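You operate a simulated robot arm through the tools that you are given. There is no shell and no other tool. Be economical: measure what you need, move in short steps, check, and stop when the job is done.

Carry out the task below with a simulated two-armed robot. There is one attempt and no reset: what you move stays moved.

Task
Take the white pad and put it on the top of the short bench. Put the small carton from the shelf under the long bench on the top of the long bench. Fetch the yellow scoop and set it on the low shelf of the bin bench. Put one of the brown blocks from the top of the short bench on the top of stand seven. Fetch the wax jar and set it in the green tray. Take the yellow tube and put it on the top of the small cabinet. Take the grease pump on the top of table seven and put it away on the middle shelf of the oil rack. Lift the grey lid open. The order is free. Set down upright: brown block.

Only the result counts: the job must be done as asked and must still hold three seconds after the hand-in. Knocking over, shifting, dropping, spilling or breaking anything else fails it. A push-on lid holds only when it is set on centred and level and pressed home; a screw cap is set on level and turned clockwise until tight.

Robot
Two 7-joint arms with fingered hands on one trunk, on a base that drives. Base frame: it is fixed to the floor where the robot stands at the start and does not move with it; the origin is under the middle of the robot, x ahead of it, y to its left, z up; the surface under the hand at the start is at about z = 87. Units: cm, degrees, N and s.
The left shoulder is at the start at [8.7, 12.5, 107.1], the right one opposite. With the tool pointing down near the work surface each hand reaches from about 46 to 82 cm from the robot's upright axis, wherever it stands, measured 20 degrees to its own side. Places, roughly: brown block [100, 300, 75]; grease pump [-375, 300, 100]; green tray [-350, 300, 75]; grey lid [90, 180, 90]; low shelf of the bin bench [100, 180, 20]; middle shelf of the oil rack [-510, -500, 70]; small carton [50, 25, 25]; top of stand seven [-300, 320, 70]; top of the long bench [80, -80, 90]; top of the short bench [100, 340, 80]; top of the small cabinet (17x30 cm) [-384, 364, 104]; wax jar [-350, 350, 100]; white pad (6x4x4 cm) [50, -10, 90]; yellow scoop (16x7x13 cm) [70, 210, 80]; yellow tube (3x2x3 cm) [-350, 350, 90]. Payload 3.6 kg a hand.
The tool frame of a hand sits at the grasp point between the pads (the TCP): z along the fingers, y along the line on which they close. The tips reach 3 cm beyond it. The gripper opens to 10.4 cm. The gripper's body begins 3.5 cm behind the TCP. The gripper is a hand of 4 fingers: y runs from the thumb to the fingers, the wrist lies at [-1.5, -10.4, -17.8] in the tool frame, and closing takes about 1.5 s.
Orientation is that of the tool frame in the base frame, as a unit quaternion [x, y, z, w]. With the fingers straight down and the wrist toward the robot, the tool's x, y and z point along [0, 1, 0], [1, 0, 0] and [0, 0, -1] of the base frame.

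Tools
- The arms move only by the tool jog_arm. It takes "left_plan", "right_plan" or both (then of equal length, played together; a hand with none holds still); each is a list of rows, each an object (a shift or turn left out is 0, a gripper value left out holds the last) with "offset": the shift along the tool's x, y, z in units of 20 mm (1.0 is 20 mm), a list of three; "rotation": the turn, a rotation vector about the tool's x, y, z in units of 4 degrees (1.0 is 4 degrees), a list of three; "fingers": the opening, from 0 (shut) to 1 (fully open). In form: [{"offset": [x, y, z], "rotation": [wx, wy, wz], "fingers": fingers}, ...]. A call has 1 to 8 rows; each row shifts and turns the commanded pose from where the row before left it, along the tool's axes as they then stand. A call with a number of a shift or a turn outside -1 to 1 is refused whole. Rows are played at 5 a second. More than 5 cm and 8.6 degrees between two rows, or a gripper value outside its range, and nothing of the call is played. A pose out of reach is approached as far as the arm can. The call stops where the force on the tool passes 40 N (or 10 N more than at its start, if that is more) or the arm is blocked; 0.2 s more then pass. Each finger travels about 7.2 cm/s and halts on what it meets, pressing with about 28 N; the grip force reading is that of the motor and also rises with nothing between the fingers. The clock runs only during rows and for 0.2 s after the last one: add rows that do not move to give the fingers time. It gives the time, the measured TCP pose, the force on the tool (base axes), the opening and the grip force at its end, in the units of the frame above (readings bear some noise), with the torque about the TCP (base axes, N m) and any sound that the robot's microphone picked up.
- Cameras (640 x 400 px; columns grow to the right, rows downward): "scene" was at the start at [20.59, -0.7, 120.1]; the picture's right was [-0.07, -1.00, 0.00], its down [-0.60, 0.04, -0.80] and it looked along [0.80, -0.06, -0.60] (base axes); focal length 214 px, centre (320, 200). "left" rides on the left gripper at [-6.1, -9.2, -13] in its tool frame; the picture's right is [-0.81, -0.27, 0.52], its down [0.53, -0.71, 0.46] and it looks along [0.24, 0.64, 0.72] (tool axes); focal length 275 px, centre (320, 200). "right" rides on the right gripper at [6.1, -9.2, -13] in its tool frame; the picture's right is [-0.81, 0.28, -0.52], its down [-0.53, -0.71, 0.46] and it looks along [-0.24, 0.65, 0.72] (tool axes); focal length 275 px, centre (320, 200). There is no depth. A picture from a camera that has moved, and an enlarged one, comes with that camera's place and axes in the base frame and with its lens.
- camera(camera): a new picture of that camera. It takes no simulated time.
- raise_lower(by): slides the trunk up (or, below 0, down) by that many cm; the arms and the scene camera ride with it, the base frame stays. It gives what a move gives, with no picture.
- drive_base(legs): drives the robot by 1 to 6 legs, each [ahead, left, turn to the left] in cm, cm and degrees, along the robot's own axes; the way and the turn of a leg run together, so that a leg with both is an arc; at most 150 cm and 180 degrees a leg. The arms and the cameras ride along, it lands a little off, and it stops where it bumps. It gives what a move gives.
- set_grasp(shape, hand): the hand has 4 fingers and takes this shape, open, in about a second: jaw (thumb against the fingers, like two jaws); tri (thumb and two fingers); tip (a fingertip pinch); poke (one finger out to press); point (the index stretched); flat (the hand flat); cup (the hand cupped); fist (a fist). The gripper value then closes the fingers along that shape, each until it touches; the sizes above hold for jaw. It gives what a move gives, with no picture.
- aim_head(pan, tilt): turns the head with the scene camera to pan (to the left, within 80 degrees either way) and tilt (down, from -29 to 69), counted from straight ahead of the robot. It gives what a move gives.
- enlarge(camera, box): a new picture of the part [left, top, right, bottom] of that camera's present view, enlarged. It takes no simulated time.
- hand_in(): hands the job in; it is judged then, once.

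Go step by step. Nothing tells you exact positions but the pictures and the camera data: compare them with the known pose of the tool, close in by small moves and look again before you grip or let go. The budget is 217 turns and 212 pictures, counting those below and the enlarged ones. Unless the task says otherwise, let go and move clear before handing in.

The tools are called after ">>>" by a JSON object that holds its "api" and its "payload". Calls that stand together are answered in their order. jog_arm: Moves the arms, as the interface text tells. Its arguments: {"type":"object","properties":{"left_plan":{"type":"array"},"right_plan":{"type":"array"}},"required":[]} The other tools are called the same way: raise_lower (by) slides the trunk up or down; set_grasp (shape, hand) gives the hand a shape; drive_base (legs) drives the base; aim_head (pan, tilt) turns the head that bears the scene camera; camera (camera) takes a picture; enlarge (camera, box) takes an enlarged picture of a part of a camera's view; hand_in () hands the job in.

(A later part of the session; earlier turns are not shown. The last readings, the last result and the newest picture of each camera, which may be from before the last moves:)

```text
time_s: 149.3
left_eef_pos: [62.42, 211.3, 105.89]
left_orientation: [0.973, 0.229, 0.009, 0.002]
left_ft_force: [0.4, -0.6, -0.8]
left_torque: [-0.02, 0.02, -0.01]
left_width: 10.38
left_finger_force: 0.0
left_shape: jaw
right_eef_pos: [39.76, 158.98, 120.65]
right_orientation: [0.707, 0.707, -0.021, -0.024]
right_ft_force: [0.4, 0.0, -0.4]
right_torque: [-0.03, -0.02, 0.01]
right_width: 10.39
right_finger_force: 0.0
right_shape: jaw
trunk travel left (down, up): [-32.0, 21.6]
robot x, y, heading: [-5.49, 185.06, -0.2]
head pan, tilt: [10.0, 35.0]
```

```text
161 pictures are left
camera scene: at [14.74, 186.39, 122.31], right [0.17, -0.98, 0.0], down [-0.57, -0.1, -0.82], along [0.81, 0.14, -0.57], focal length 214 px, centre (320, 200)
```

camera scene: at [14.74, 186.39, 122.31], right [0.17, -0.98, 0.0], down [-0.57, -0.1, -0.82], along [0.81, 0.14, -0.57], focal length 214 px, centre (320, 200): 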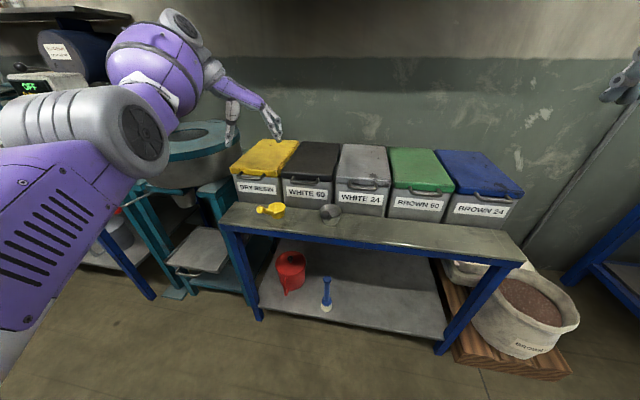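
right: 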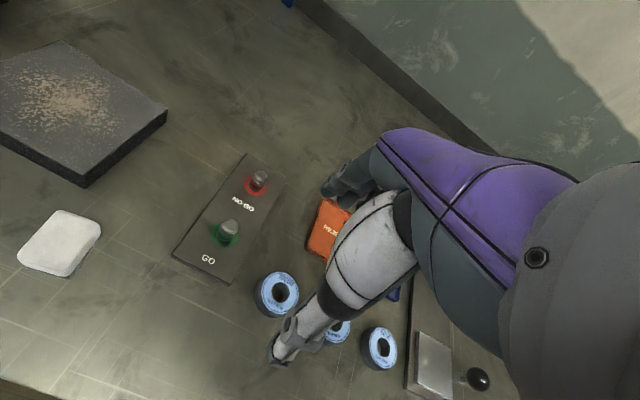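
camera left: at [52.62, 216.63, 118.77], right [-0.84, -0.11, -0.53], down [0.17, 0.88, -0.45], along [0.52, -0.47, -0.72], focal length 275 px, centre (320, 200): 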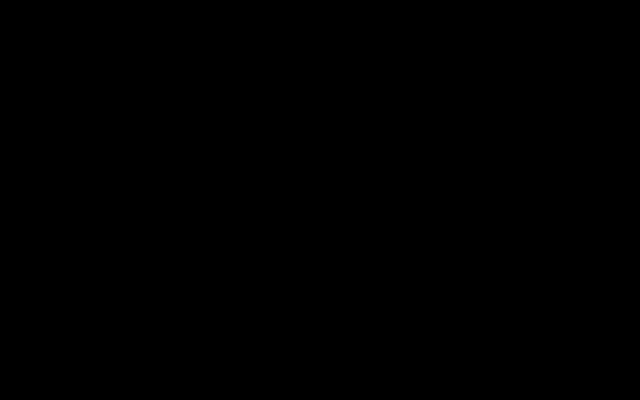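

The outward turn blinds the wrist camera and strains the arm, so I'll turn the hand inward instead, with the base turned left.

>>> {"api": "jog_arm", "payload": {"left_plan": [{"rotation": [0, 0, -1]}, {"rotation": [0, 0, -1]}, {"rotation": [0, 0, -1]}, {"rotation": [0, 0, -1]}, {"rotation": [0, 0, -1]}, {"rotation": [0, 0, -1]}, {"rotation": [0, 0, -1]}, {"rotation": [0, 0, -1]}]}}

>>> {"api": "jog_arm", "payload": {"left_plan": [{"rotation": [0, 0, -1]}, {"rotation": [0, 0, -1]}, {"rotation": [0, 0, -1]}, {"rotation": [0, 0, -1]}, {"rotation": [0, 0, -1]}, {"rotation": [0, 0, -1]}, {"rotation": [0, 0, -1]}, {"rotation": [0, 0, -1]}]}}

>>> {"api": "jog_arm", "payload": {"left_plan": [{"rotation": [0, 0, -1]}, {"rotation": [0, 0, -1]}, {"rotation": [0, 0, -1]}, {"rotation": [0, 0, -1]}, {"rotation": [0, 0, -1]}, {"rotation": [0, 0, -1]}, {"rotation": [0, 0, -1]}]}}

>>> {"api": "drive_base", "payload": {"legs": [[0, 0, 20]]}}

>>> {"api": "camera", "payload": {"camera": "left"}}

```text
time_s: 151.1
left_eef_pos: [62.2, 211.22, 105.92]
left_orientation: [0.872, 0.489, 0.009, 0.004]
left_ft_force: [-0.6, -0.1, 0.1]
left_torque: [0.02, -0.02, -0.03]
left_width: 10.38
left_finger_force: 0.1
left_shape: jaw
right_eef_pos: [39.66, 159.06, 120.7]
right_orientation: [0.706, 0.707, -0.021, -0.022]
right_ft_force: [0.6, 0.1, 0.6]
right_torque: [0.01, -0.02, 0.03]
right_width: 10.36
right_finger_force: 0.0
right_shape: jaw
trunk travel left (down, up): [-32.0, 21.6]
robot x, y, heading: [-5.22, 184.71, 0.0]
head pan, tilt: [10.0, 35.0]
```

```text
time_s: 152.9
left_eef_pos: [62.17, 211.17, 105.9]
left_orientation: [0.704, 0.711, 0.008, 0.005]
left_ft_force: [-0.5, 0.3, 0.6]
left_torque: [0.03, 0.03, 0.01]
left_width: 10.38
left_finger_force: 0.0
left_shape: jaw
right_eef_pos: [39.68, 159.14, 120.69]
right_orientation: [0.706, 0.708, -0.02, -0.024]
right_ft_force: [0.9, -0.5, 0.7]
right_torque: [-0.01, -0.01, 0.01]
right_width: 10.35
right_finger_force: 0.0
right_shape: jaw
trunk travel left (down, up): [-32.0, 21.6]
robot x, y, heading: [-5.22, 185.3, -0.1]
head pan, tilt: [10.0, 35.0]
```

```text
time_s: 154.5
left_eef_pos: [62.13, 211.35, 105.98]
left_orientation: [0.511, 0.86, 0.006, 0.007]
left_ft_force: [0.5, 0.0, 0.7]
left_torque: [0.01, 0.01, -0.02]
left_width: 10.38
left_finger_force: 0.1
left_shape: jaw
right_eef_pos: [39.66, 159.08, 120.65]
right_orientation: [0.706, 0.708, -0.021, -0.024]
right_ft_force: [-0.5, 0.1, 0.4]
right_torque: [0.0, -0.01, -0.01]
right_width: 10.4
right_finger_force: 0.2
right_shape: jaw
trunk travel left (down, up): [-32.0, 21.6]
robot x, y, heading: [-5.19, 185.17, 0.2]
head pan, tilt: [10.0, 35.0]
```

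```text
time_s: 156.0
left_eef_pos: [49.4, 232.56, 105.96]
left_orientation: [0.358, 0.934, 0.007, 0.006]
left_ft_force: [0.0, 0.4, 0.6]
left_torque: [-0.02, 0.0, -0.01]
left_width: 10.37
left_finger_force: 0.0
left_shape: jaw
right_eef_pos: [45.72, 175.91, 120.58]
right_orientation: [0.575, 0.818, -0.024, -0.019]
right_ft_force: [0.7, -0.5, -1.1]
right_torque: [-0.01, 0.02, -0.01]
right_width: 10.39
right_finger_force: 0.0
right_shape: jaw
trunk travel left (down, up): [-32.0, 21.6]
robot x, y, heading: [-5.45, 184.78, 19.7]
head pan, tilt: [10.0, 35.0]
```

```text
160 pictures are left
camera left: at [47.72, 221.45, 118.88], right [0.43, -0.74, -0.52], down [-0.86, -0.17, -0.47], along [0.26, 0.65, -0.72], focal length 275 px, centre (320, 200)
```

left: 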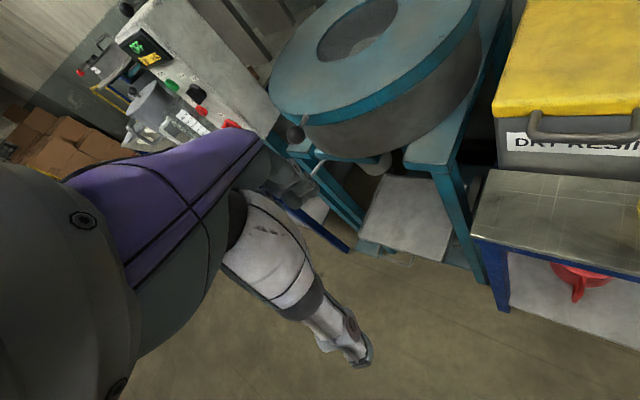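

Hand yaw is now 48° inward. I shift the base right then ahead to bring the hand over the cup.

>>> {"api": "drive_base", "payload": {"legs": [[0, -27.2, 0], [11, 0, 0]]}}

>>> {"api": "camera", "payload": {"camera": "left"}}

>>> {"api": "camera", "payload": {"camera": "scene"}}

```text
time_s: 159.8
left_eef_pos: [69.16, 210.12, 105.92]
left_orientation: [0.358, 0.934, 0.007, 0.006]
left_ft_force: [1.1, 0.0, 0.2]
left_torque: [-0.03, 0.06, 0.01]
left_width: 10.35
left_finger_force: 0.0
left_shape: jaw
right_eef_pos: [65.49, 153.48, 120.57]
right_orientation: [0.575, 0.817, -0.025, -0.02]
right_ft_force: [0.9, -0.1, 1.2]
right_torque: [0.03, 0.04, 0.0]
right_width: 10.4
right_finger_force: 0.2
right_shape: jaw
trunk travel left (down, up): [-32.0, 21.6]
robot x, y, heading: [14.08, 162.54, 19.4]
head pan, tilt: [10.0, 35.0]
```

```text
159 pictures are left
camera left: at [67.49, 199.06, 118.86], right [0.43, -0.74, -0.52], down [-0.87, -0.17, -0.47], along [0.26, 0.65, -0.72], focal length 275 px, centre (320, 200)
```

left: 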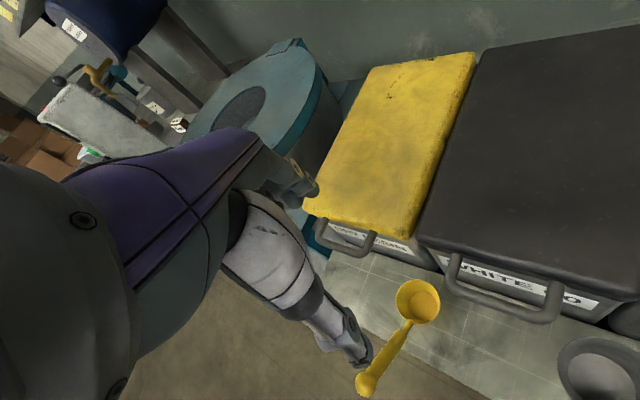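

```text
158 pictures are left
camera scene: at [32.68, 170.76, 122.31], right [0.49, -0.87, 0.0], down [-0.5, -0.28, -0.82], along [0.71, 0.4, -0.57], focal length 214 px, centre (320, 200)
```

scene: 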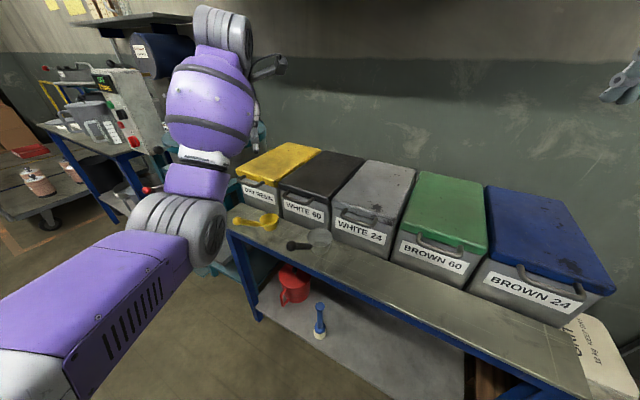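

The cup centre is ≈(71,210.8), handle tip ≈(60,211,86). Bin lids stand close behind, so I tilt the hand 20° back from the bins, centre and descend part way.

>>> {"api": "jog_arm", "payload": {"left_plan": [{"rotation": [-0.84, -0.93, 0], "fingers": 0.85}, {"rotation": [-0.84, -0.93, 0]}, {"rotation": [-0.84, -0.93, 0]}, {"rotation": [-0.84, -0.93, 0]}]}}

>>> {"api": "camera", "payload": {"camera": "left"}}

```text
time_s: 160.8
left_eef_pos: [69.1, 210.25, 105.89]
left_orientation: [0.353, 0.918, 0.069, 0.169]
left_ft_force: [0.3, 0.6, -0.1]
left_torque: [-0.01, 0.0, 0.0]
left_width: 8.85
left_finger_force: 0.0
left_shape: jaw
right_eef_pos: [65.24, 153.5, 120.6]
right_orientation: [0.576, 0.817, -0.025, -0.019]
right_ft_force: [0.2, -0.1, 0.4]
right_torque: [0.0, 0.04, -0.03]
right_width: 10.38
right_finger_force: 0.0
right_shape: jaw
trunk travel left (down, up): [-32.0, 21.6]
robot x, y, heading: [14.26, 162.53, 19.5]
head pan, tilt: [10.0, 35.0]
```

```text
157 pictures are left
camera left: at [63.04, 199.08, 117.54], right [0.58, -0.74, -0.34], down [-0.65, -0.17, -0.74], along [0.5, 0.65, -0.58], focal length 275 px, centre (320, 200)
```

left: 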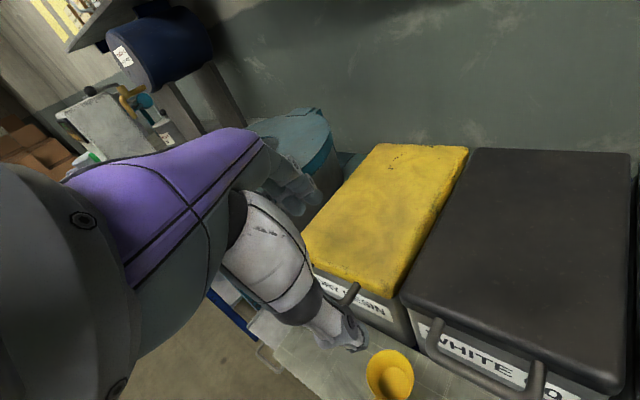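

I level the closing axis: remove the tilt about the tool's x and keep it about its y.

>>> {"api": "jog_arm", "payload": {"left_plan": [{"rotation": [0.84, -0.4, 0]}, {"rotation": [0.84, -0.4, 0]}, {"rotation": [0.84, -0.4, 0]}, {"rotation": [0.84, -0.4, 0]}]}}

>>> {"api": "camera", "payload": {"camera": "left"}}

```text
time_s: 161.8
left_eef_pos: [69.19, 210.29, 105.89]
left_orientation: [0.374, 0.908, -0.058, 0.177]
left_ft_force: [0.1, 0.0, -0.5]
left_torque: [0.0, -0.02, 0.0]
left_width: 8.87
left_finger_force: 0.0
left_shape: jaw
right_eef_pos: [65.33, 153.44, 120.65]
right_orientation: [0.576, 0.817, -0.024, -0.02]
right_ft_force: [0.9, 0.4, -0.2]
right_torque: [0.01, 0.01, -0.02]
right_width: 10.39
right_finger_force: 0.0
right_shape: jaw
trunk travel left (down, up): [-32.0, 21.6]
robot x, y, heading: [13.96, 162.74, 19.7]
head pan, tilt: [10.0, 35.0]
```

```text
156 pictures are left
camera left: at [63.22, 202.64, 120.07], right [0.48, -0.85, -0.19], down [-0.72, -0.27, -0.64], along [0.49, 0.45, -0.75], focal length 275 px, centre (320, 200)
```

left: 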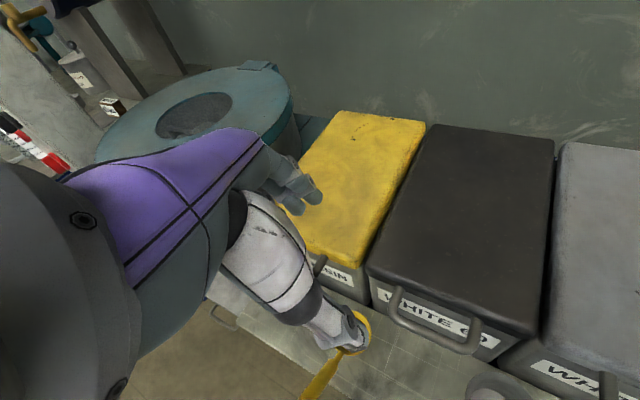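

Axis levelled. I descend toward the cup along base vertical.

>>> {"api": "jog_arm", "payload": {"left_plan": [{"offset": [0.325, 0.07, 0.97]}, {"offset": [0.325, 0.07, 0.97]}, {"offset": [0.325, 0.07, 0.97]}, {"offset": [0.325, 0.07, 0.97]}, {"offset": [0.325, 0.07, 0.97]}, {"offset": [0.325, 0.07, 0.97]}, {"offset": [0.325, 0.07, 0.97]}, {"offset": [0.325, 0.07, 0.97]}]}}

>>> {"api": "camera", "payload": {"camera": "left"}}

>>> {"api": "aim_head", "payload": {"pan": 25, "tilt": 35}}

>>> {"api": "enlarge", "payload": {"camera": "scene", "box": [200, 120, 440, 270]}}

```text
time_s: 163.6
left_eef_pos: [70.93, 210.71, 89.67]
left_orientation: [0.375, 0.908, -0.058, 0.178]
left_ft_force: [0.3, -0.6, -0.4]
left_torque: [0.0, -0.04, 0.03]
left_width: 8.87
left_finger_force: 0.0
left_shape: jaw
right_eef_pos: [65.16, 153.5, 120.77]
right_orientation: [0.576, 0.817, -0.025, -0.02]
right_ft_force: [0.5, -1.2, -0.1]
right_torque: [-0.04, -0.01, 0.03]
right_width: 10.36
right_finger_force: 0.0
right_shape: jaw
trunk travel left (down, up): [-32.0, 21.6]
robot x, y, heading: [14.07, 162.84, 19.5]
head pan, tilt: [10.0, 35.0]
```

```text
155 pictures are left
camera left: at [64.94, 203.1, 103.78], right [0.48, -0.85, -0.19], down [-0.72, -0.27, -0.64], along [0.49, 0.45, -0.75], focal length 275 px, centre (320, 200)
```

left: 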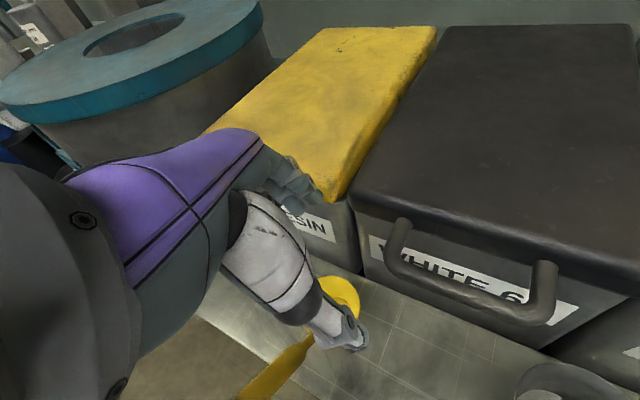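

```text
time_s: 164.4
left_eef_pos: [70.8, 210.72, 89.66]
left_orientation: [0.374, 0.908, -0.059, 0.178]
left_ft_force: [-0.8, -1.1, 0.9]
left_torque: [0.01, -0.01, 0.01]
left_width: 8.86
left_finger_force: 0.0
left_shape: jaw
right_eef_pos: [65.3, 153.45, 120.76]
right_orientation: [0.575, 0.817, -0.025, -0.02]
right_ft_force: [0.3, 0.1, -1.0]
right_torque: [0.03, 0.01, -0.03]
right_width: 10.39
right_finger_force: 0.0
right_shape: jaw
trunk travel left (down, up): [-32.0, 21.6]
robot x, y, heading: [13.88, 162.39, 19.8]
head pan, tilt: [25.0, 35.0]
```

```text
2.67 times, centred on (320, 195) of scene
camera zoom: at [31.23, 172.57, 122.32], right [0.7, -0.71, 0.0], down [-0.41, -0.4, -0.82], along [0.58, 0.57, -0.57], focal length 572 px, centre (320, 213)
```

zoom: 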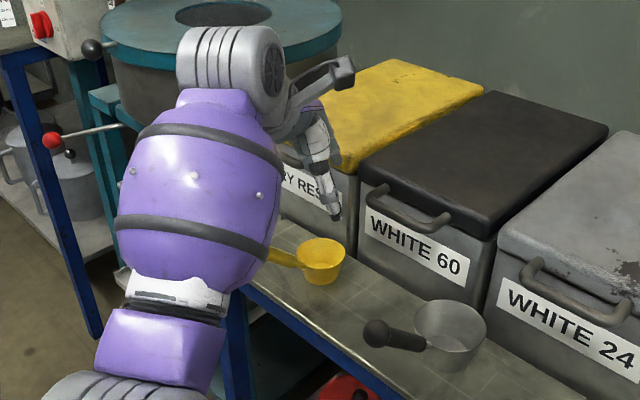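

Aligned over the cup. I descend around it.

>>> {"api": "jog_arm", "payload": {"left_plan": [{"offset": [0.333, -0.01, 0.964]}, {"offset": [0.333, -0.01, 0.964]}, {"offset": [0.333, -0.01, 0.964]}, {"offset": [0.333, -0.01, 0.964]}]}}

>>> {"api": "camera", "payload": {"camera": "left"}}

>>> {"api": "enlarge", "payload": {"camera": "scene", "box": [260, 140, 420, 240]}}

```text
time_s: 165.4
left_eef_pos: [70.96, 210.53, 81.32]
left_orientation: [0.373, 0.909, -0.058, 0.177]
left_ft_force: [0.9, -1.1, 0.9]
left_torque: [0.03, 0.02, -0.02]
left_width: 8.9
left_finger_force: 0.1
left_shape: jaw
right_eef_pos: [65.28, 153.42, 120.57]
right_orientation: [0.576, 0.817, -0.024, -0.019]
right_ft_force: [-0.4, -0.3, 0.0]
right_torque: [0.02, 0.0, 0.01]
right_width: 10.36
right_finger_force: 0.1
right_shape: jaw
trunk travel left (down, up): [-32.0, 21.6]
robot x, y, heading: [14.22, 162.77, 19.7]
head pan, tilt: [25.0, 35.0]
```

```text
153 pictures are left
camera left: at [65.13, 203.01, 95.55], right [0.49, -0.85, -0.19], down [-0.72, -0.27, -0.64], along [0.49, 0.45, -0.75], focal length 275 px, centre (320, 200)
```

left: 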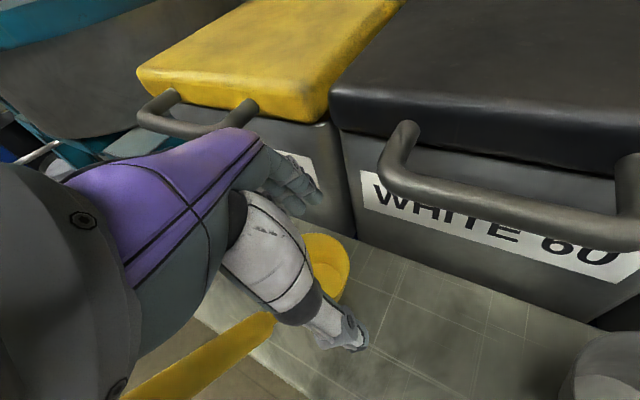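

```text
4.00 times, centred on (340, 190) of scene
camera zoom: at [31.17, 172.51, 122.33], right [0.7, -0.71, 0.0], down [-0.41, -0.4, -0.82], along [0.58, 0.58, -0.57], focal length 858 px, centre (240, 240)
```

zoom: 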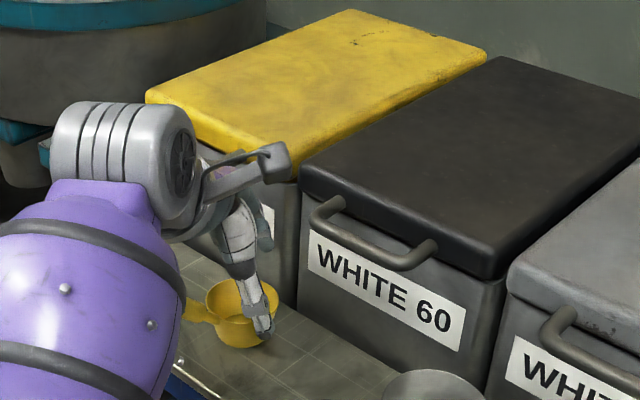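

Cup sits between thumb and fingers. I go a bit lower, feeling for the bench.

>>> {"api": "jog_arm", "payload": {"left_plan": [{"offset": [0.18, 0, 0.46]}, {"offset": [0.18, 0, 0.46]}, {"offset": [0.18, 0, 0.46]}, {}]}}

>>> {"api": "enlarge", "payload": {"camera": "scene", "box": [260, 150, 420, 250]}}

>>> {"api": "camera", "payload": {"camera": "left"}}

```text
time_s: 166.4
left_eef_pos: [71.09, 210.45, 78.46]
left_orientation: [0.374, 0.908, -0.059, 0.178]
left_ft_force: [-0.3, -0.5, -0.8]
left_torque: [-0.03, 0.0, -0.01]
left_width: 8.86
left_finger_force: 0.0
left_shape: jaw
right_eef_pos: [65.43, 153.41, 120.68]
right_orientation: [0.576, 0.817, -0.024, -0.019]
right_ft_force: [0.2, 0.2, 0.2]
right_torque: [0.0, 0.0, -0.06]
right_width: 10.4
right_finger_force: 0.0
right_shape: jaw
trunk travel left (down, up): [-32.0, 21.6]
robot x, y, heading: [14.05, 162.46, 19.6]
head pan, tilt: [25.0, 35.0]
```

```text
4.00 times, centred on (340, 200) of scene
camera zoom: at [31.22, 172.57, 122.32], right [0.7, -0.71, 0.0], down [-0.41, -0.4, -0.82], along [0.58, 0.57, -0.57], focal length 858 px, centre (240, 200)
```

zoom: 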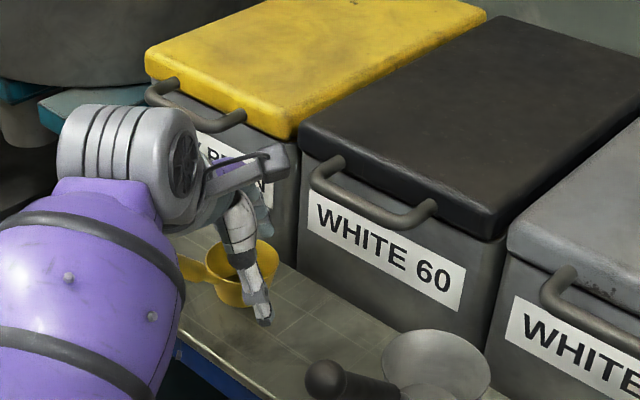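

```text
150 pictures are left
camera left: at [65.23, 203.05, 92.63], right [0.48, -0.85, -0.19], down [-0.72, -0.27, -0.64], along [0.49, 0.45, -0.75], focal length 275 px, centre (320, 200)
```

left: 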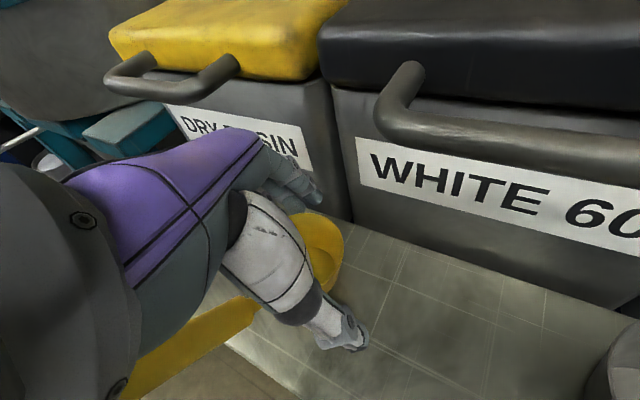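

The thumb tip is about at the cup's base level. I close.

>>> {"api": "jog_arm", "payload": {"left_plan": [{"fingers": 0.3}, {}, {}, {}, {}, {}, {}, {}]}}

>>> {"api": "camera", "payload": {"camera": "left"}}

>>> {"api": "enlarge", "payload": {"camera": "scene", "box": [260, 150, 420, 250]}}

```text
time_s: 168.2
left_eef_pos: [71.16, 210.65, 78.63]
left_orientation: [0.374, 0.908, -0.059, 0.178]
left_ft_force: [-0.9, 1.1, 0.8]
left_torque: [0.04, 0.03, -0.01]
left_width: 3.52
left_finger_force: 27.8
left_shape: jaw
right_eef_pos: [65.33, 153.45, 120.75]
right_orientation: [0.575, 0.817, -0.025, -0.02]
right_ft_force: [0.5, 0.3, -0.5]
right_torque: [-0.02, -0.01, -0.01]
right_width: 10.35
right_finger_force: 0.1
right_shape: jaw
trunk travel left (down, up): [-32.0, 21.6]
robot x, y, heading: [13.89, 162.57, 19.6]
head pan, tilt: [25.0, 35.0]
```

```text
149 pictures are left
camera left: at [65.23, 203.05, 92.67], right [0.48, -0.85, -0.19], down [-0.72, -0.27, -0.64], along [0.49, 0.45, -0.75], focal length 275 px, centre (320, 200)
```

left: 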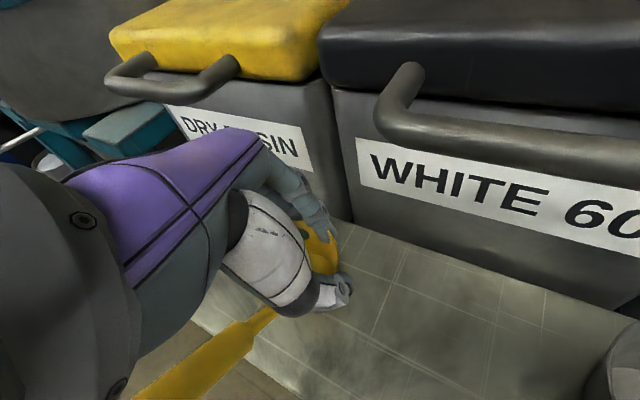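

```text
4.00 times, centred on (340, 200) of scene
camera zoom: at [31.21, 172.56, 122.32], right [0.7, -0.71, 0.0], down [-0.41, -0.4, -0.82], along [0.58, 0.57, -0.57], focal length 858 px, centre (240, 200)
```

zoom: 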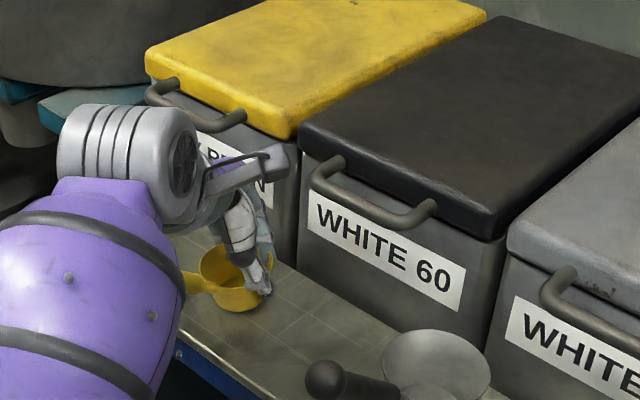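

The grip is on a chord near the cup's right side (3.5 cm). I reopen and shift about 1.6 cm toward the cup's middle, then close again.

>>> {"api": "jog_arm", "payload": {"left_plan": [{"fingers": 0.85}, {}, {}, {}, {"offset": [0.38, 0, -0.15]}, {"offset": [0.38, 0, -0.15]}, {}]}}

>>> {"api": "enlarge", "payload": {"camera": "scene", "box": [260, 150, 420, 250]}}

>>> {"api": "camera", "payload": {"camera": "left"}}

```text
time_s: 169.8
left_eef_pos: [70.06, 211.7, 78.58]
left_orientation: [0.374, 0.908, -0.058, 0.177]
left_ft_force: [0.6, 0.0, 0.4]
left_torque: [0.01, 0.01, 0.0]
left_width: 8.83
left_finger_force: 0.1
left_shape: jaw
right_eef_pos: [65.25, 153.42, 120.63]
right_orientation: [0.576, 0.817, -0.024, -0.019]
right_ft_force: [0.2, 0.3, -0.1]
right_torque: [0.02, 0.0, -0.01]
right_width: 10.37
right_finger_force: 0.0
right_shape: jaw
trunk travel left (down, up): [-32.0, 21.6]
robot x, y, heading: [13.93, 162.76, 19.4]
head pan, tilt: [25.0, 35.0]
```

```text
4.00 times, centred on (340, 200) of scene
camera zoom: at [31.23, 172.57, 122.32], right [0.7, -0.71, 0.0], down [-0.41, -0.4, -0.82], along [0.58, 0.57, -0.57], focal length 858 px, centre (240, 200)
```

zoom: 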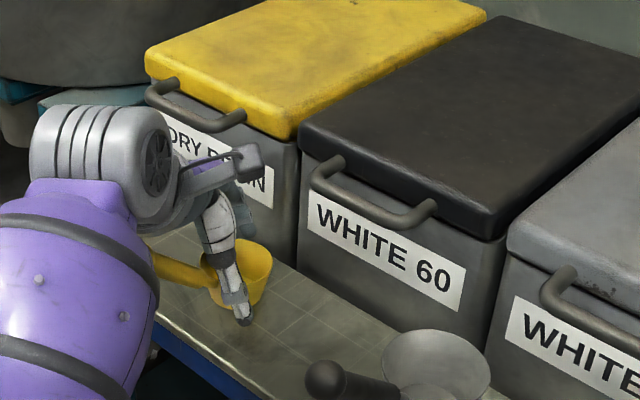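

```text
146 pictures are left
camera left: at [64.08, 204.15, 92.69], right [0.48, -0.85, -0.19], down [-0.72, -0.27, -0.64], along [0.49, 0.45, -0.75], focal length 275 px, centre (320, 200)
```

left: 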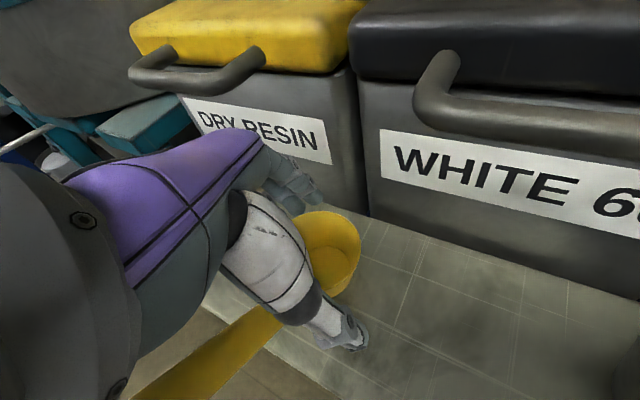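

Now centred; I close.

>>> {"api": "jog_arm", "payload": {"left_plan": [{"offset": [-0.12, 0, 0.05], "fingers": 0.4}, {}, {}, {}, {}, {}, {}]}}

>>> {"api": "enlarge", "payload": {"camera": "scene", "box": [260, 150, 420, 250]}}

>>> {"api": "camera", "payload": {"camera": "left"}}

```text
time_s: 171.4
left_eef_pos: [70.28, 211.62, 78.56]
left_orientation: [0.374, 0.908, -0.058, 0.177]
left_ft_force: [0.2, 0.5, -0.3]
left_torque: [0.0, -0.02, 0.02]
left_width: 4.67
left_finger_force: 28.3
left_shape: jaw
right_eef_pos: [65.22, 153.39, 120.68]
right_orientation: [0.575, 0.817, -0.025, -0.02]
right_ft_force: [-0.4, -0.4, -0.3]
right_torque: [-0.01, -0.01, 0.04]
right_width: 10.39
right_finger_force: 0.0
right_shape: jaw
trunk travel left (down, up): [-32.0, 21.6]
robot x, y, heading: [14.4, 162.56, 19.7]
head pan, tilt: [25.0, 35.0]
```

```text
4.00 times, centred on (340, 200) of scene
camera zoom: at [31.23, 172.58, 122.32], right [0.7, -0.71, 0.0], down [-0.41, -0.4, -0.82], along [0.58, 0.57, -0.57], focal length 858 px, centre (240, 200)
```

zoom: 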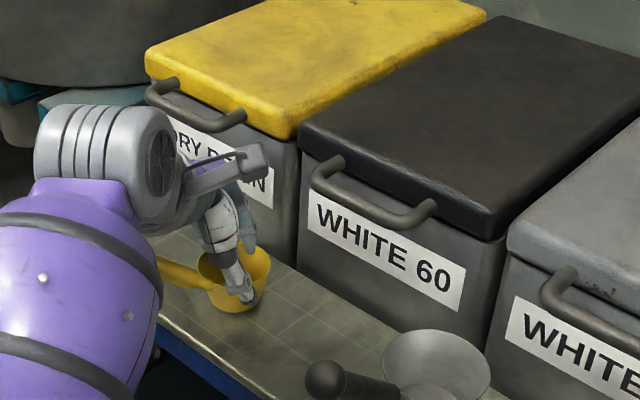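

```text
144 pictures are left
camera left: at [64.29, 204.03, 92.67], right [0.48, -0.85, -0.19], down [-0.72, -0.27, -0.64], along [0.49, 0.45, -0.75], focal length 275 px, centre (320, 200)
```

left: 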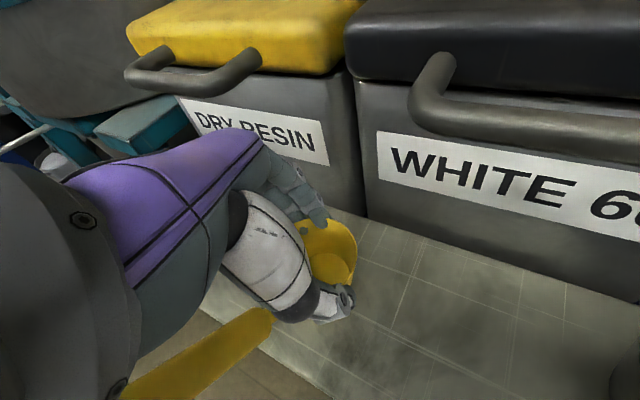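

Grip at 4.7 cm across the tapered cup. I lift a little and check.

>>> {"api": "jog_arm", "payload": {"left_plan": [{"offset": [-0.2, 0.01, -0.46]}, {"offset": [-0.36, 0.03, -0.93]}, {"offset": [-0.36, 0.03, -0.93]}, {"offset": [-0.36, 0.03, -0.93]}]}}

>>> {"api": "enlarge", "payload": {"camera": "scene", "box": [260, 130, 420, 230]}}

>>> {"api": "camera", "payload": {"camera": "left"}}

```text
time_s: 172.4
left_eef_pos: [70.33, 211.55, 85.54]
left_orientation: [0.374, 0.909, -0.059, 0.177]
left_ft_force: [-1.2, -1.7, -2.6]
left_torque: [-0.02, -0.02, 0.03]
left_width: 4.63
left_finger_force: 27.7
left_shape: jaw
right_eef_pos: [65.36, 153.46, 120.76]
right_orientation: [0.576, 0.817, -0.025, -0.02]
right_ft_force: [-0.6, -0.1, 0.3]
right_torque: [0.0, 0.0, 0.03]
right_width: 10.38
right_finger_force: 0.1
right_shape: jaw
trunk travel left (down, up): [-32.0, 21.6]
robot x, y, heading: [14.29, 162.2, 19.4]
head pan, tilt: [25.0, 35.0]
```

```text
4.00 times, centred on (340, 180) of scene
camera zoom: at [31.22, 172.56, 122.32], right [0.7, -0.71, 0.0], down [-0.41, -0.4, -0.82], along [0.58, 0.57, -0.57], focal length 858 px, centre (240, 280)
```

zoom: 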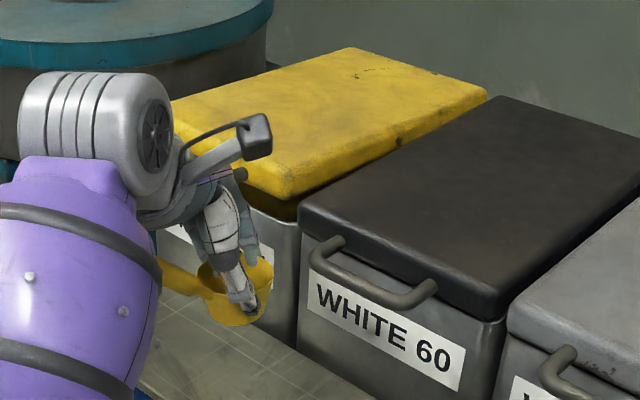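

```text
142 pictures are left
camera left: at [64.38, 203.96, 99.74], right [0.48, -0.85, -0.19], down [-0.72, -0.27, -0.64], along [0.49, 0.45, -0.75], focal length 275 px, centre (320, 200)
```

left: 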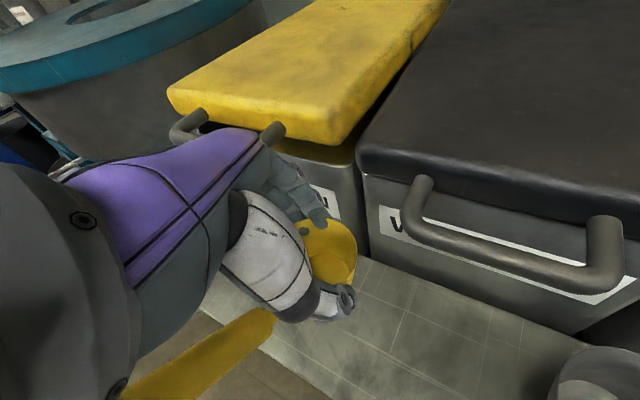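

The hand has caught the yellow lid's handle and is lifting that lid. I go straight back down so it closes, then move away from the bins before lifting.

>>> {"api": "jog_arm", "payload": {"left_plan": [{"offset": [0.36, -0.03, 0.93]}, {"offset": [0.36, -0.03, 0.93]}, {"offset": [0.36, -0.03, 0.93]}, {"offset": [0.14, -0.01, 0.32]}]}}

>>> {"api": "enlarge", "payload": {"camera": "scene", "box": [260, 130, 420, 230]}}

>>> {"api": "camera", "payload": {"camera": "left"}}

```text
time_s: 173.4
left_eef_pos: [70.25, 211.49, 78.94]
left_orientation: [0.374, 0.909, -0.059, 0.177]
left_ft_force: [-0.4, -0.3, -0.5]
left_torque: [0.02, 0.0, -0.01]
left_width: 4.64
left_finger_force: 27.7
left_shape: jaw
right_eef_pos: [65.3, 153.4, 120.62]
right_orientation: [0.575, 0.817, -0.024, -0.02]
right_ft_force: [1.1, 0.7, -0.6]
right_torque: [-0.06, 0.01, 0.01]
right_width: 10.36
right_finger_force: 0.0
right_shape: jaw
trunk travel left (down, up): [-32.0, 21.6]
robot x, y, heading: [13.9, 162.31, 19.5]
head pan, tilt: [25.0, 35.0]
```

```text
4.00 times, centred on (340, 180) of scene
camera zoom: at [31.23, 172.58, 122.32], right [0.7, -0.71, 0.0], down [-0.41, -0.4, -0.82], along [0.58, 0.57, -0.57], focal length 858 px, centre (240, 280)
```

zoom: 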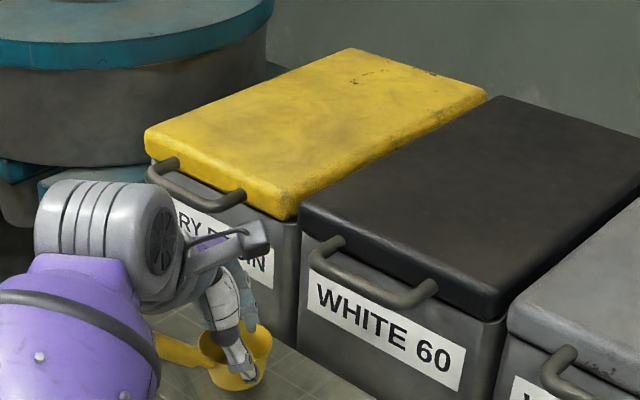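

```text
140 pictures are left
camera left: at [64.26, 203.87, 92.98], right [0.48, -0.85, -0.19], down [-0.72, -0.27, -0.64], along [0.49, 0.45, -0.75], focal length 275 px, centre (320, 200)
```

left: 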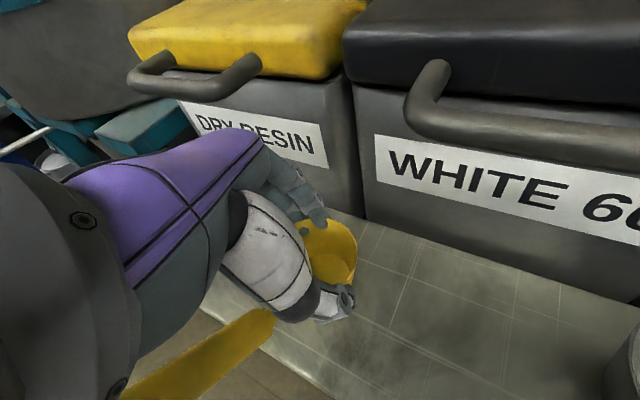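

The yellow lid is closed again as before. I lift 0.5 cm and draw the scoop straight out toward me, then up.

>>> {"api": "jog_arm", "payload": {"left_plan": [{"offset": [-0.1, 0.01, -0.25]}, {"offset": [0.656, -0.7, -0.278]}, {"offset": [0.656, -0.7, -0.278]}, {"offset": [0.656, -0.7, -0.278]}, {"offset": [0.656, -0.7, -0.278]}]}}

>>> {"api": "enlarge", "payload": {"camera": "scene", "box": [240, 130, 400, 230]}}

>>> {"api": "camera", "payload": {"camera": "left"}}

```text
time_s: 174.6
left_eef_pos: [62.17, 211.55, 79.33]
left_orientation: [0.374, 0.908, -0.058, 0.178]
left_ft_force: [-0.5, 0.4, -0.8]
left_torque: [-0.01, -0.02, 0.0]
left_width: 4.6
left_finger_force: 27.9
left_shape: jaw
right_eef_pos: [65.27, 153.4, 120.59]
right_orientation: [0.575, 0.818, -0.025, -0.02]
right_ft_force: [-0.5, 0.6, -0.4]
right_torque: [-0.01, -0.02, 0.01]
right_width: 10.35
right_finger_force: 0.0
right_shape: jaw
trunk travel left (down, up): [-32.0, 21.6]
robot x, y, heading: [13.83, 162.69, 19.4]
head pan, tilt: [25.0, 35.0]
```

```text
4.00 times, centred on (320, 180) of scene
camera zoom: at [31.2, 172.58, 122.33], right [0.7, -0.71, 0.0], down [-0.41, -0.4, -0.82], along [0.58, 0.57, -0.57], focal length 858 px, centre (320, 280)
```

zoom: 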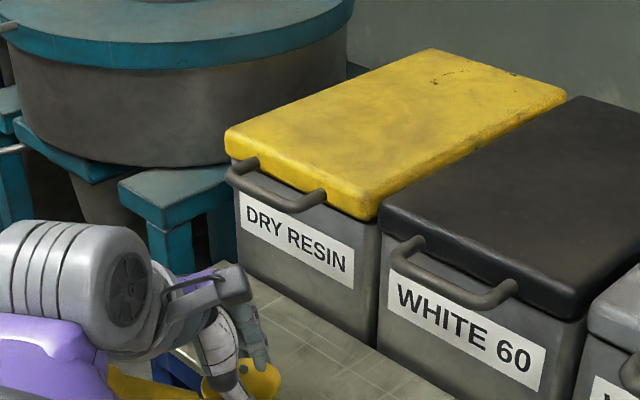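

```text
138 pictures are left
camera left: at [56.26, 203.96, 93.51], right [0.48, -0.85, -0.19], down [-0.72, -0.27, -0.64], along [0.49, 0.45, -0.75], focal length 275 px, centre (320, 200)
```

left: 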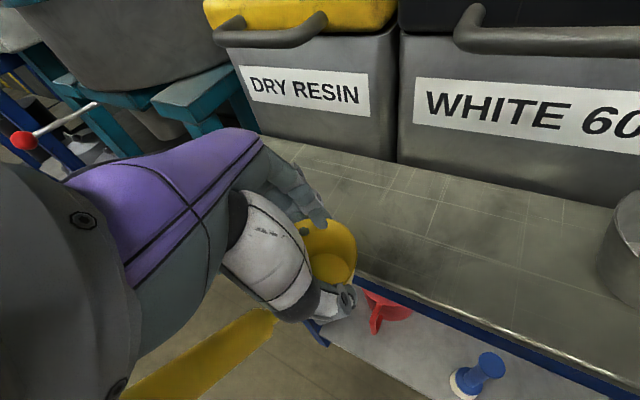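

The scoop is held and clear. I lift, back off, turn right, and lower the trunk for the low shelf.

>>> {"api": "jog_arm", "payload": {"left_plan": [{"offset": [-0.36, 0.03, -0.93]}, {"offset": [-0.36, 0.03, -0.93]}, {"offset": [-0.36, 0.03, -0.93]}]}}

>>> {"api": "drive_base", "payload": {"legs": [[-60, 0, 0], [0, 0, -40]]}}

>>> {"api": "raise_lower", "payload": {"by": -30}}

>>> {"api": "aim_head", "payload": {"pan": 30, "tilt": 35}}

>>> {"api": "camera", "payload": {"camera": "scene"}}

>>> {"api": "camera", "payload": {"camera": "left"}}

```text
time_s: 175.4
left_eef_pos: [62.38, 211.53, 85.48]
left_orientation: [0.374, 0.909, -0.059, 0.178]
left_ft_force: [0.2, 0.2, -0.5]
left_torque: [0.01, -0.02, 0.02]
left_width: 4.63
left_finger_force: 28.0
left_shape: jaw
right_eef_pos: [65.22, 153.43, 120.58]
right_orientation: [0.575, 0.817, -0.025, -0.019]
right_ft_force: [0.0, -0.2, -0.2]
right_torque: [0.01, 0.05, 0.01]
right_width: 10.34
right_finger_force: 0.0
right_shape: jaw
trunk travel left (down, up): [-32.0, 21.6]
robot x, y, heading: [13.95, 162.73, 19.6]
head pan, tilt: [25.0, 35.0]
```

```text
time_s: 180.6
left_eef_pos: [26.27, 149.2, 85.34]
left_orientation: [0.663, 0.725, -0.116, 0.146]
left_ft_force: [0.0, 0.2, -0.3]
left_torque: [-0.01, -0.03, -0.03]
left_width: 4.59
left_finger_force: 28.3
left_shape: jaw
right_eef_pos: [-8.76, 102.64, 120.72]
right_orientation: [0.82, 0.571, -0.017, -0.026]
right_ft_force: [-0.2, 0.1, 0.0]
right_torque: [-0.02, -0.01, 0.03]
right_width: 10.35
right_finger_force: 0.0
right_shape: jaw
trunk travel left (down, up): [-32.0, 21.6]
robot x, y, heading: [-41.87, 142.73, -20.7]
head pan, tilt: [25.0, 35.0]
```

```text
time_s: 183.6
left_eef_pos: [26.25, 149.15, 55.45]
left_orientation: [0.662, 0.726, -0.116, 0.147]
left_ft_force: [-0.6, 0.8, -0.6]
left_torque: [-0.03, -0.01, 0.01]
left_width: 4.61
left_finger_force: 28.2
left_shape: jaw
right_eef_pos: [-7.08, 102.06, 90.42]
right_orientation: [0.82, 0.571, -0.024, -0.039]
right_ft_force: [-0.1, 0.3, -0.3]
right_torque: [0.0, -0.02, 0.0]
right_width: 10.38
right_finger_force: 0.0
right_shape: jaw
trunk travel left (down, up): [-2.0, 51.6]
robot x, y, heading: [-42.4, 142.72, -20.5]
head pan, tilt: [25.0, 35.0]
```

```text
time_s: 184.3
left_eef_pos: [26.12, 149.23, 55.46]
left_orientation: [0.662, 0.725, -0.117, 0.146]
left_ft_force: [0.4, 0.6, -0.5]
left_torque: [0.01, 0.05, 0.0]
left_width: 4.59
left_finger_force: 27.9
left_shape: jaw
right_eef_pos: [-6.99, 102.02, 90.43]
right_orientation: [0.82, 0.571, -0.023, -0.039]
right_ft_force: [-0.2, -0.1, -0.1]
right_torque: [-0.04, 0.01, 0.0]
right_width: 10.36
right_finger_force: 0.0
right_shape: jaw
trunk travel left (down, up): [-2.0, 51.6]
robot x, y, heading: [-41.97, 142.54, -20.9]
head pan, tilt: [30.0, 35.0]
```

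```text
137 pictures are left
camera scene: at [-14.02, 136.92, 91.0], right [0.17, -0.99, 0.0], down [-0.57, -0.09, -0.82], along [0.81, 0.14, -0.57], focal length 214 px, centre (320, 200)
```

scene: 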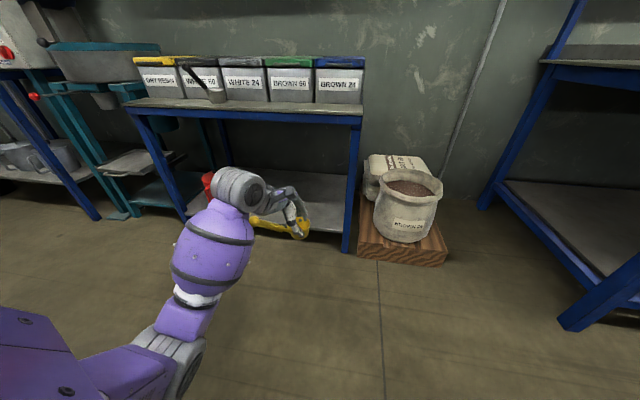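

```text
136 pictures are left
camera left: at [16.92, 147.23, 69.54], right [-0.18, -0.97, -0.19], down [-0.72, 0.26, -0.64], along [0.67, 0.03, -0.75], focal length 275 px, centre (320, 200)
```

left: 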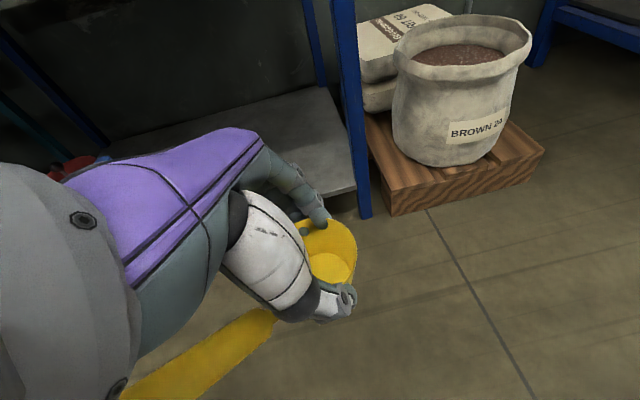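

The bench's right leg is at y≈139. I slide left, lower the scoop to just above shelf height, then move in.

>>> {"api": "drive_base", "payload": {"legs": [[0, 35, 0]]}}

>>> {"api": "jog_arm", "payload": {"left_plan": [{"offset": [0.36, -0.02, 0.93]}, {"offset": [0.36, -0.02, 0.93]}, {"offset": [0.36, -0.02, 0.93]}, {"offset": [0.36, -0.02, 0.93]}, {"offset": [0.36, -0.02, 0.93]}, {"offset": [0.36, -0.02, 0.93]}, {"offset": [0.36, -0.02, 0.93]}, {"offset": [0.36, -0.02, 0.93]}]}}

>>> {"api": "jog_arm", "payload": {"left_plan": [{"offset": [0.36, -0.02, 0.93]}, {"offset": [0.36, -0.02, 0.93]}, {"offset": [0.36, -0.02, 0.93]}, {"offset": [0.36, -0.02, 0.93]}]}}

>>> {"api": "camera", "payload": {"camera": "left"}}

>>> {"api": "camera", "payload": {"camera": "scene"}}

```text
time_s: 187.9
left_eef_pos: [38.53, 181.55, 55.52]
left_orientation: [0.664, 0.724, -0.117, 0.146]
left_ft_force: [-1.4, 0.4, 0.2]
left_torque: [-0.02, -0.01, 0.02]
left_width: 4.6
left_finger_force: 27.6
left_shape: jaw
right_eef_pos: [4.95, 134.65, 90.27]
right_orientation: [0.821, 0.569, -0.023, -0.038]
right_ft_force: [-0.3, 0.2, -0.4]
right_torque: [0.01, 0.01, 0.0]
right_width: 10.36
right_finger_force: 0.0
right_shape: jaw
trunk travel left (down, up): [-2.0, 51.6]
robot x, y, heading: [-29.63, 175.35, -20.6]
head pan, tilt: [30.0, 35.0]
```

```text
time_s: 189.7
left_eef_pos: [38.62, 181.43, 39.22]
left_orientation: [0.664, 0.724, -0.116, 0.148]
left_ft_force: [-0.1, 0.2, -0.2]
left_torque: [-0.02, 0.0, 0.01]
left_width: 4.6
left_finger_force: 27.9
left_shape: jaw
right_eef_pos: [4.99, 134.73, 90.44]
right_orientation: [0.821, 0.569, -0.023, -0.039]
right_ft_force: [-0.4, -0.2, -0.3]
right_torque: [-0.01, -0.03, 0.0]
right_width: 10.38
right_finger_force: 0.1
right_shape: jaw
trunk travel left (down, up): [-2.0, 51.6]
robot x, y, heading: [-29.54, 175.7, -20.7]
head pan, tilt: [30.0, 35.0]
```

```text
time_s: 190.7
left_eef_pos: [38.71, 181.44, 31.38]
left_orientation: [0.664, 0.724, -0.117, 0.146]
left_ft_force: [0.0, -0.3, -0.7]
left_torque: [0.01, -0.01, 0.0]
left_width: 4.57
left_finger_force: 28.0
left_shape: jaw
right_eef_pos: [5.14, 134.76, 90.36]
right_orientation: [0.821, 0.569, -0.024, -0.038]
right_ft_force: [0.5, -0.6, -0.4]
right_torque: [0.0, 0.03, -0.01]
right_width: 10.36
right_finger_force: 0.1
right_shape: jaw
trunk travel left (down, up): [-2.0, 51.6]
robot x, y, heading: [-29.87, 176.16, -20.7]
head pan, tilt: [30.0, 35.0]
```

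```text
135 pictures are left
camera left: at [29.47, 179.61, 45.52], right [-0.18, -0.96, -0.19], down [-0.72, 0.26, -0.64], along [0.67, 0.02, -0.75], focal length 275 px, centre (320, 200)
```

left: 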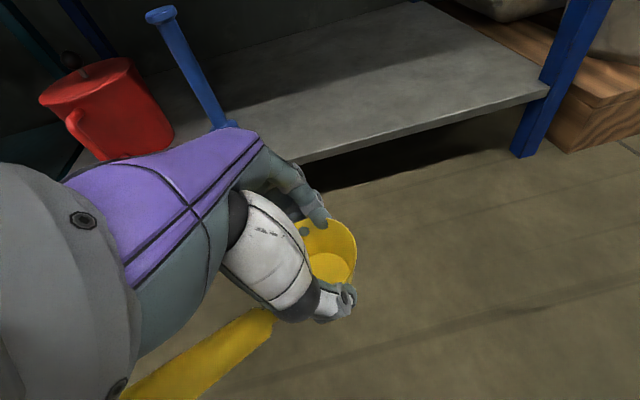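

```text
134 pictures are left
camera scene: at [-1.71, 169.55, 91.0], right [0.16, -0.99, 0.0], down [-0.57, -0.09, -0.82], along [0.81, 0.13, -0.57], focal length 214 px, centre (320, 200)
```

scene: 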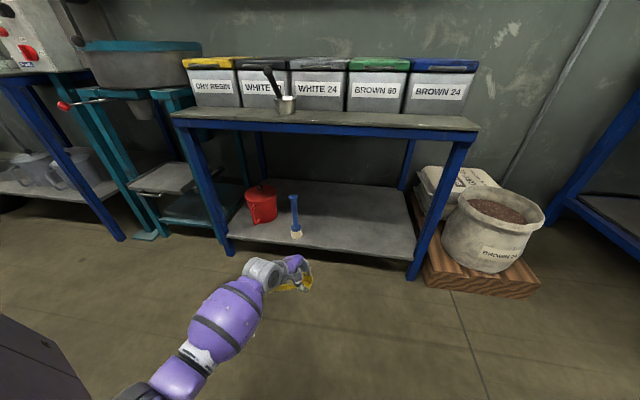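

Clear path to the right half of the shelf. I drive in.

>>> {"api": "drive_base", "payload": {"legs": [[38, 0, 0]]}}

>>> {"api": "camera", "payload": {"camera": "left"}}

>>> {"api": "camera", "payload": {"camera": "scene"}}

```text
time_s: 193.1
left_eef_pos: [74.56, 168.29, 31.36]
left_orientation: [0.663, 0.725, -0.116, 0.146]
left_ft_force: [-0.1, 0.3, 0.3]
left_torque: [-0.01, 0.0, 0.02]
left_width: 4.62
left_finger_force: 27.8
left_shape: jaw
right_eef_pos: [40.92, 121.34, 90.28]
right_orientation: [0.82, 0.571, -0.023, -0.038]
right_ft_force: [0.2, -0.4, -0.6]
right_torque: [-0.02, -0.03, 0.0]
right_width: 10.38
right_finger_force: 0.1
right_shape: jaw
trunk travel left (down, up): [-2.0, 51.6]
robot x, y, heading: [5.85, 162.16, -20.5]
head pan, tilt: [30.0, 35.0]
```

```text
133 pictures are left
camera left: at [65.2, 166.29, 45.53], right [-0.18, -0.96, -0.19], down [-0.72, 0.26, -0.64], along [0.67, 0.02, -0.75], focal length 275 px, centre (320, 200)
```

left: 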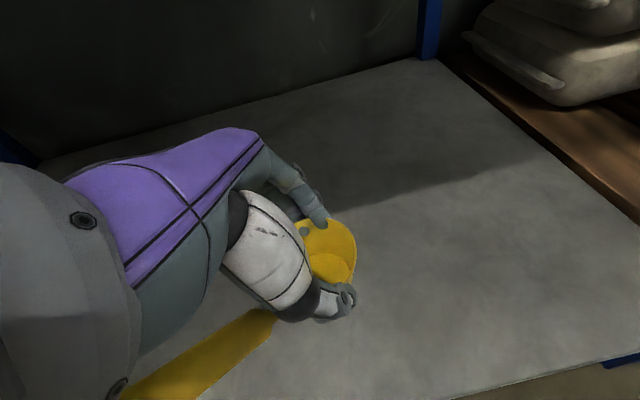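

```text
132 pictures are left
camera scene: at [34.06, 156.14, 91.0], right [0.16, -0.99, 0.0], down [-0.57, -0.09, -0.82], along [0.81, 0.13, -0.57], focal length 214 px, centre (320, 200)
```

scene: 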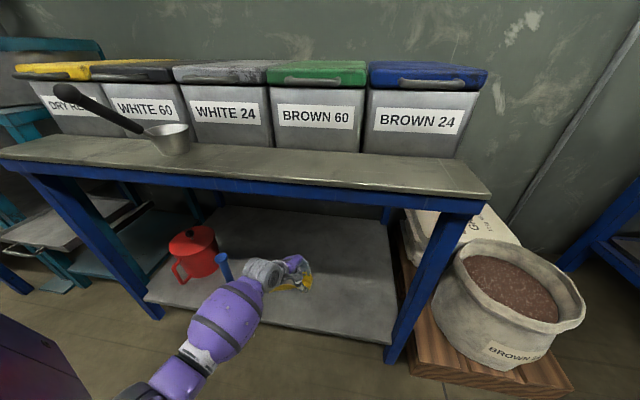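

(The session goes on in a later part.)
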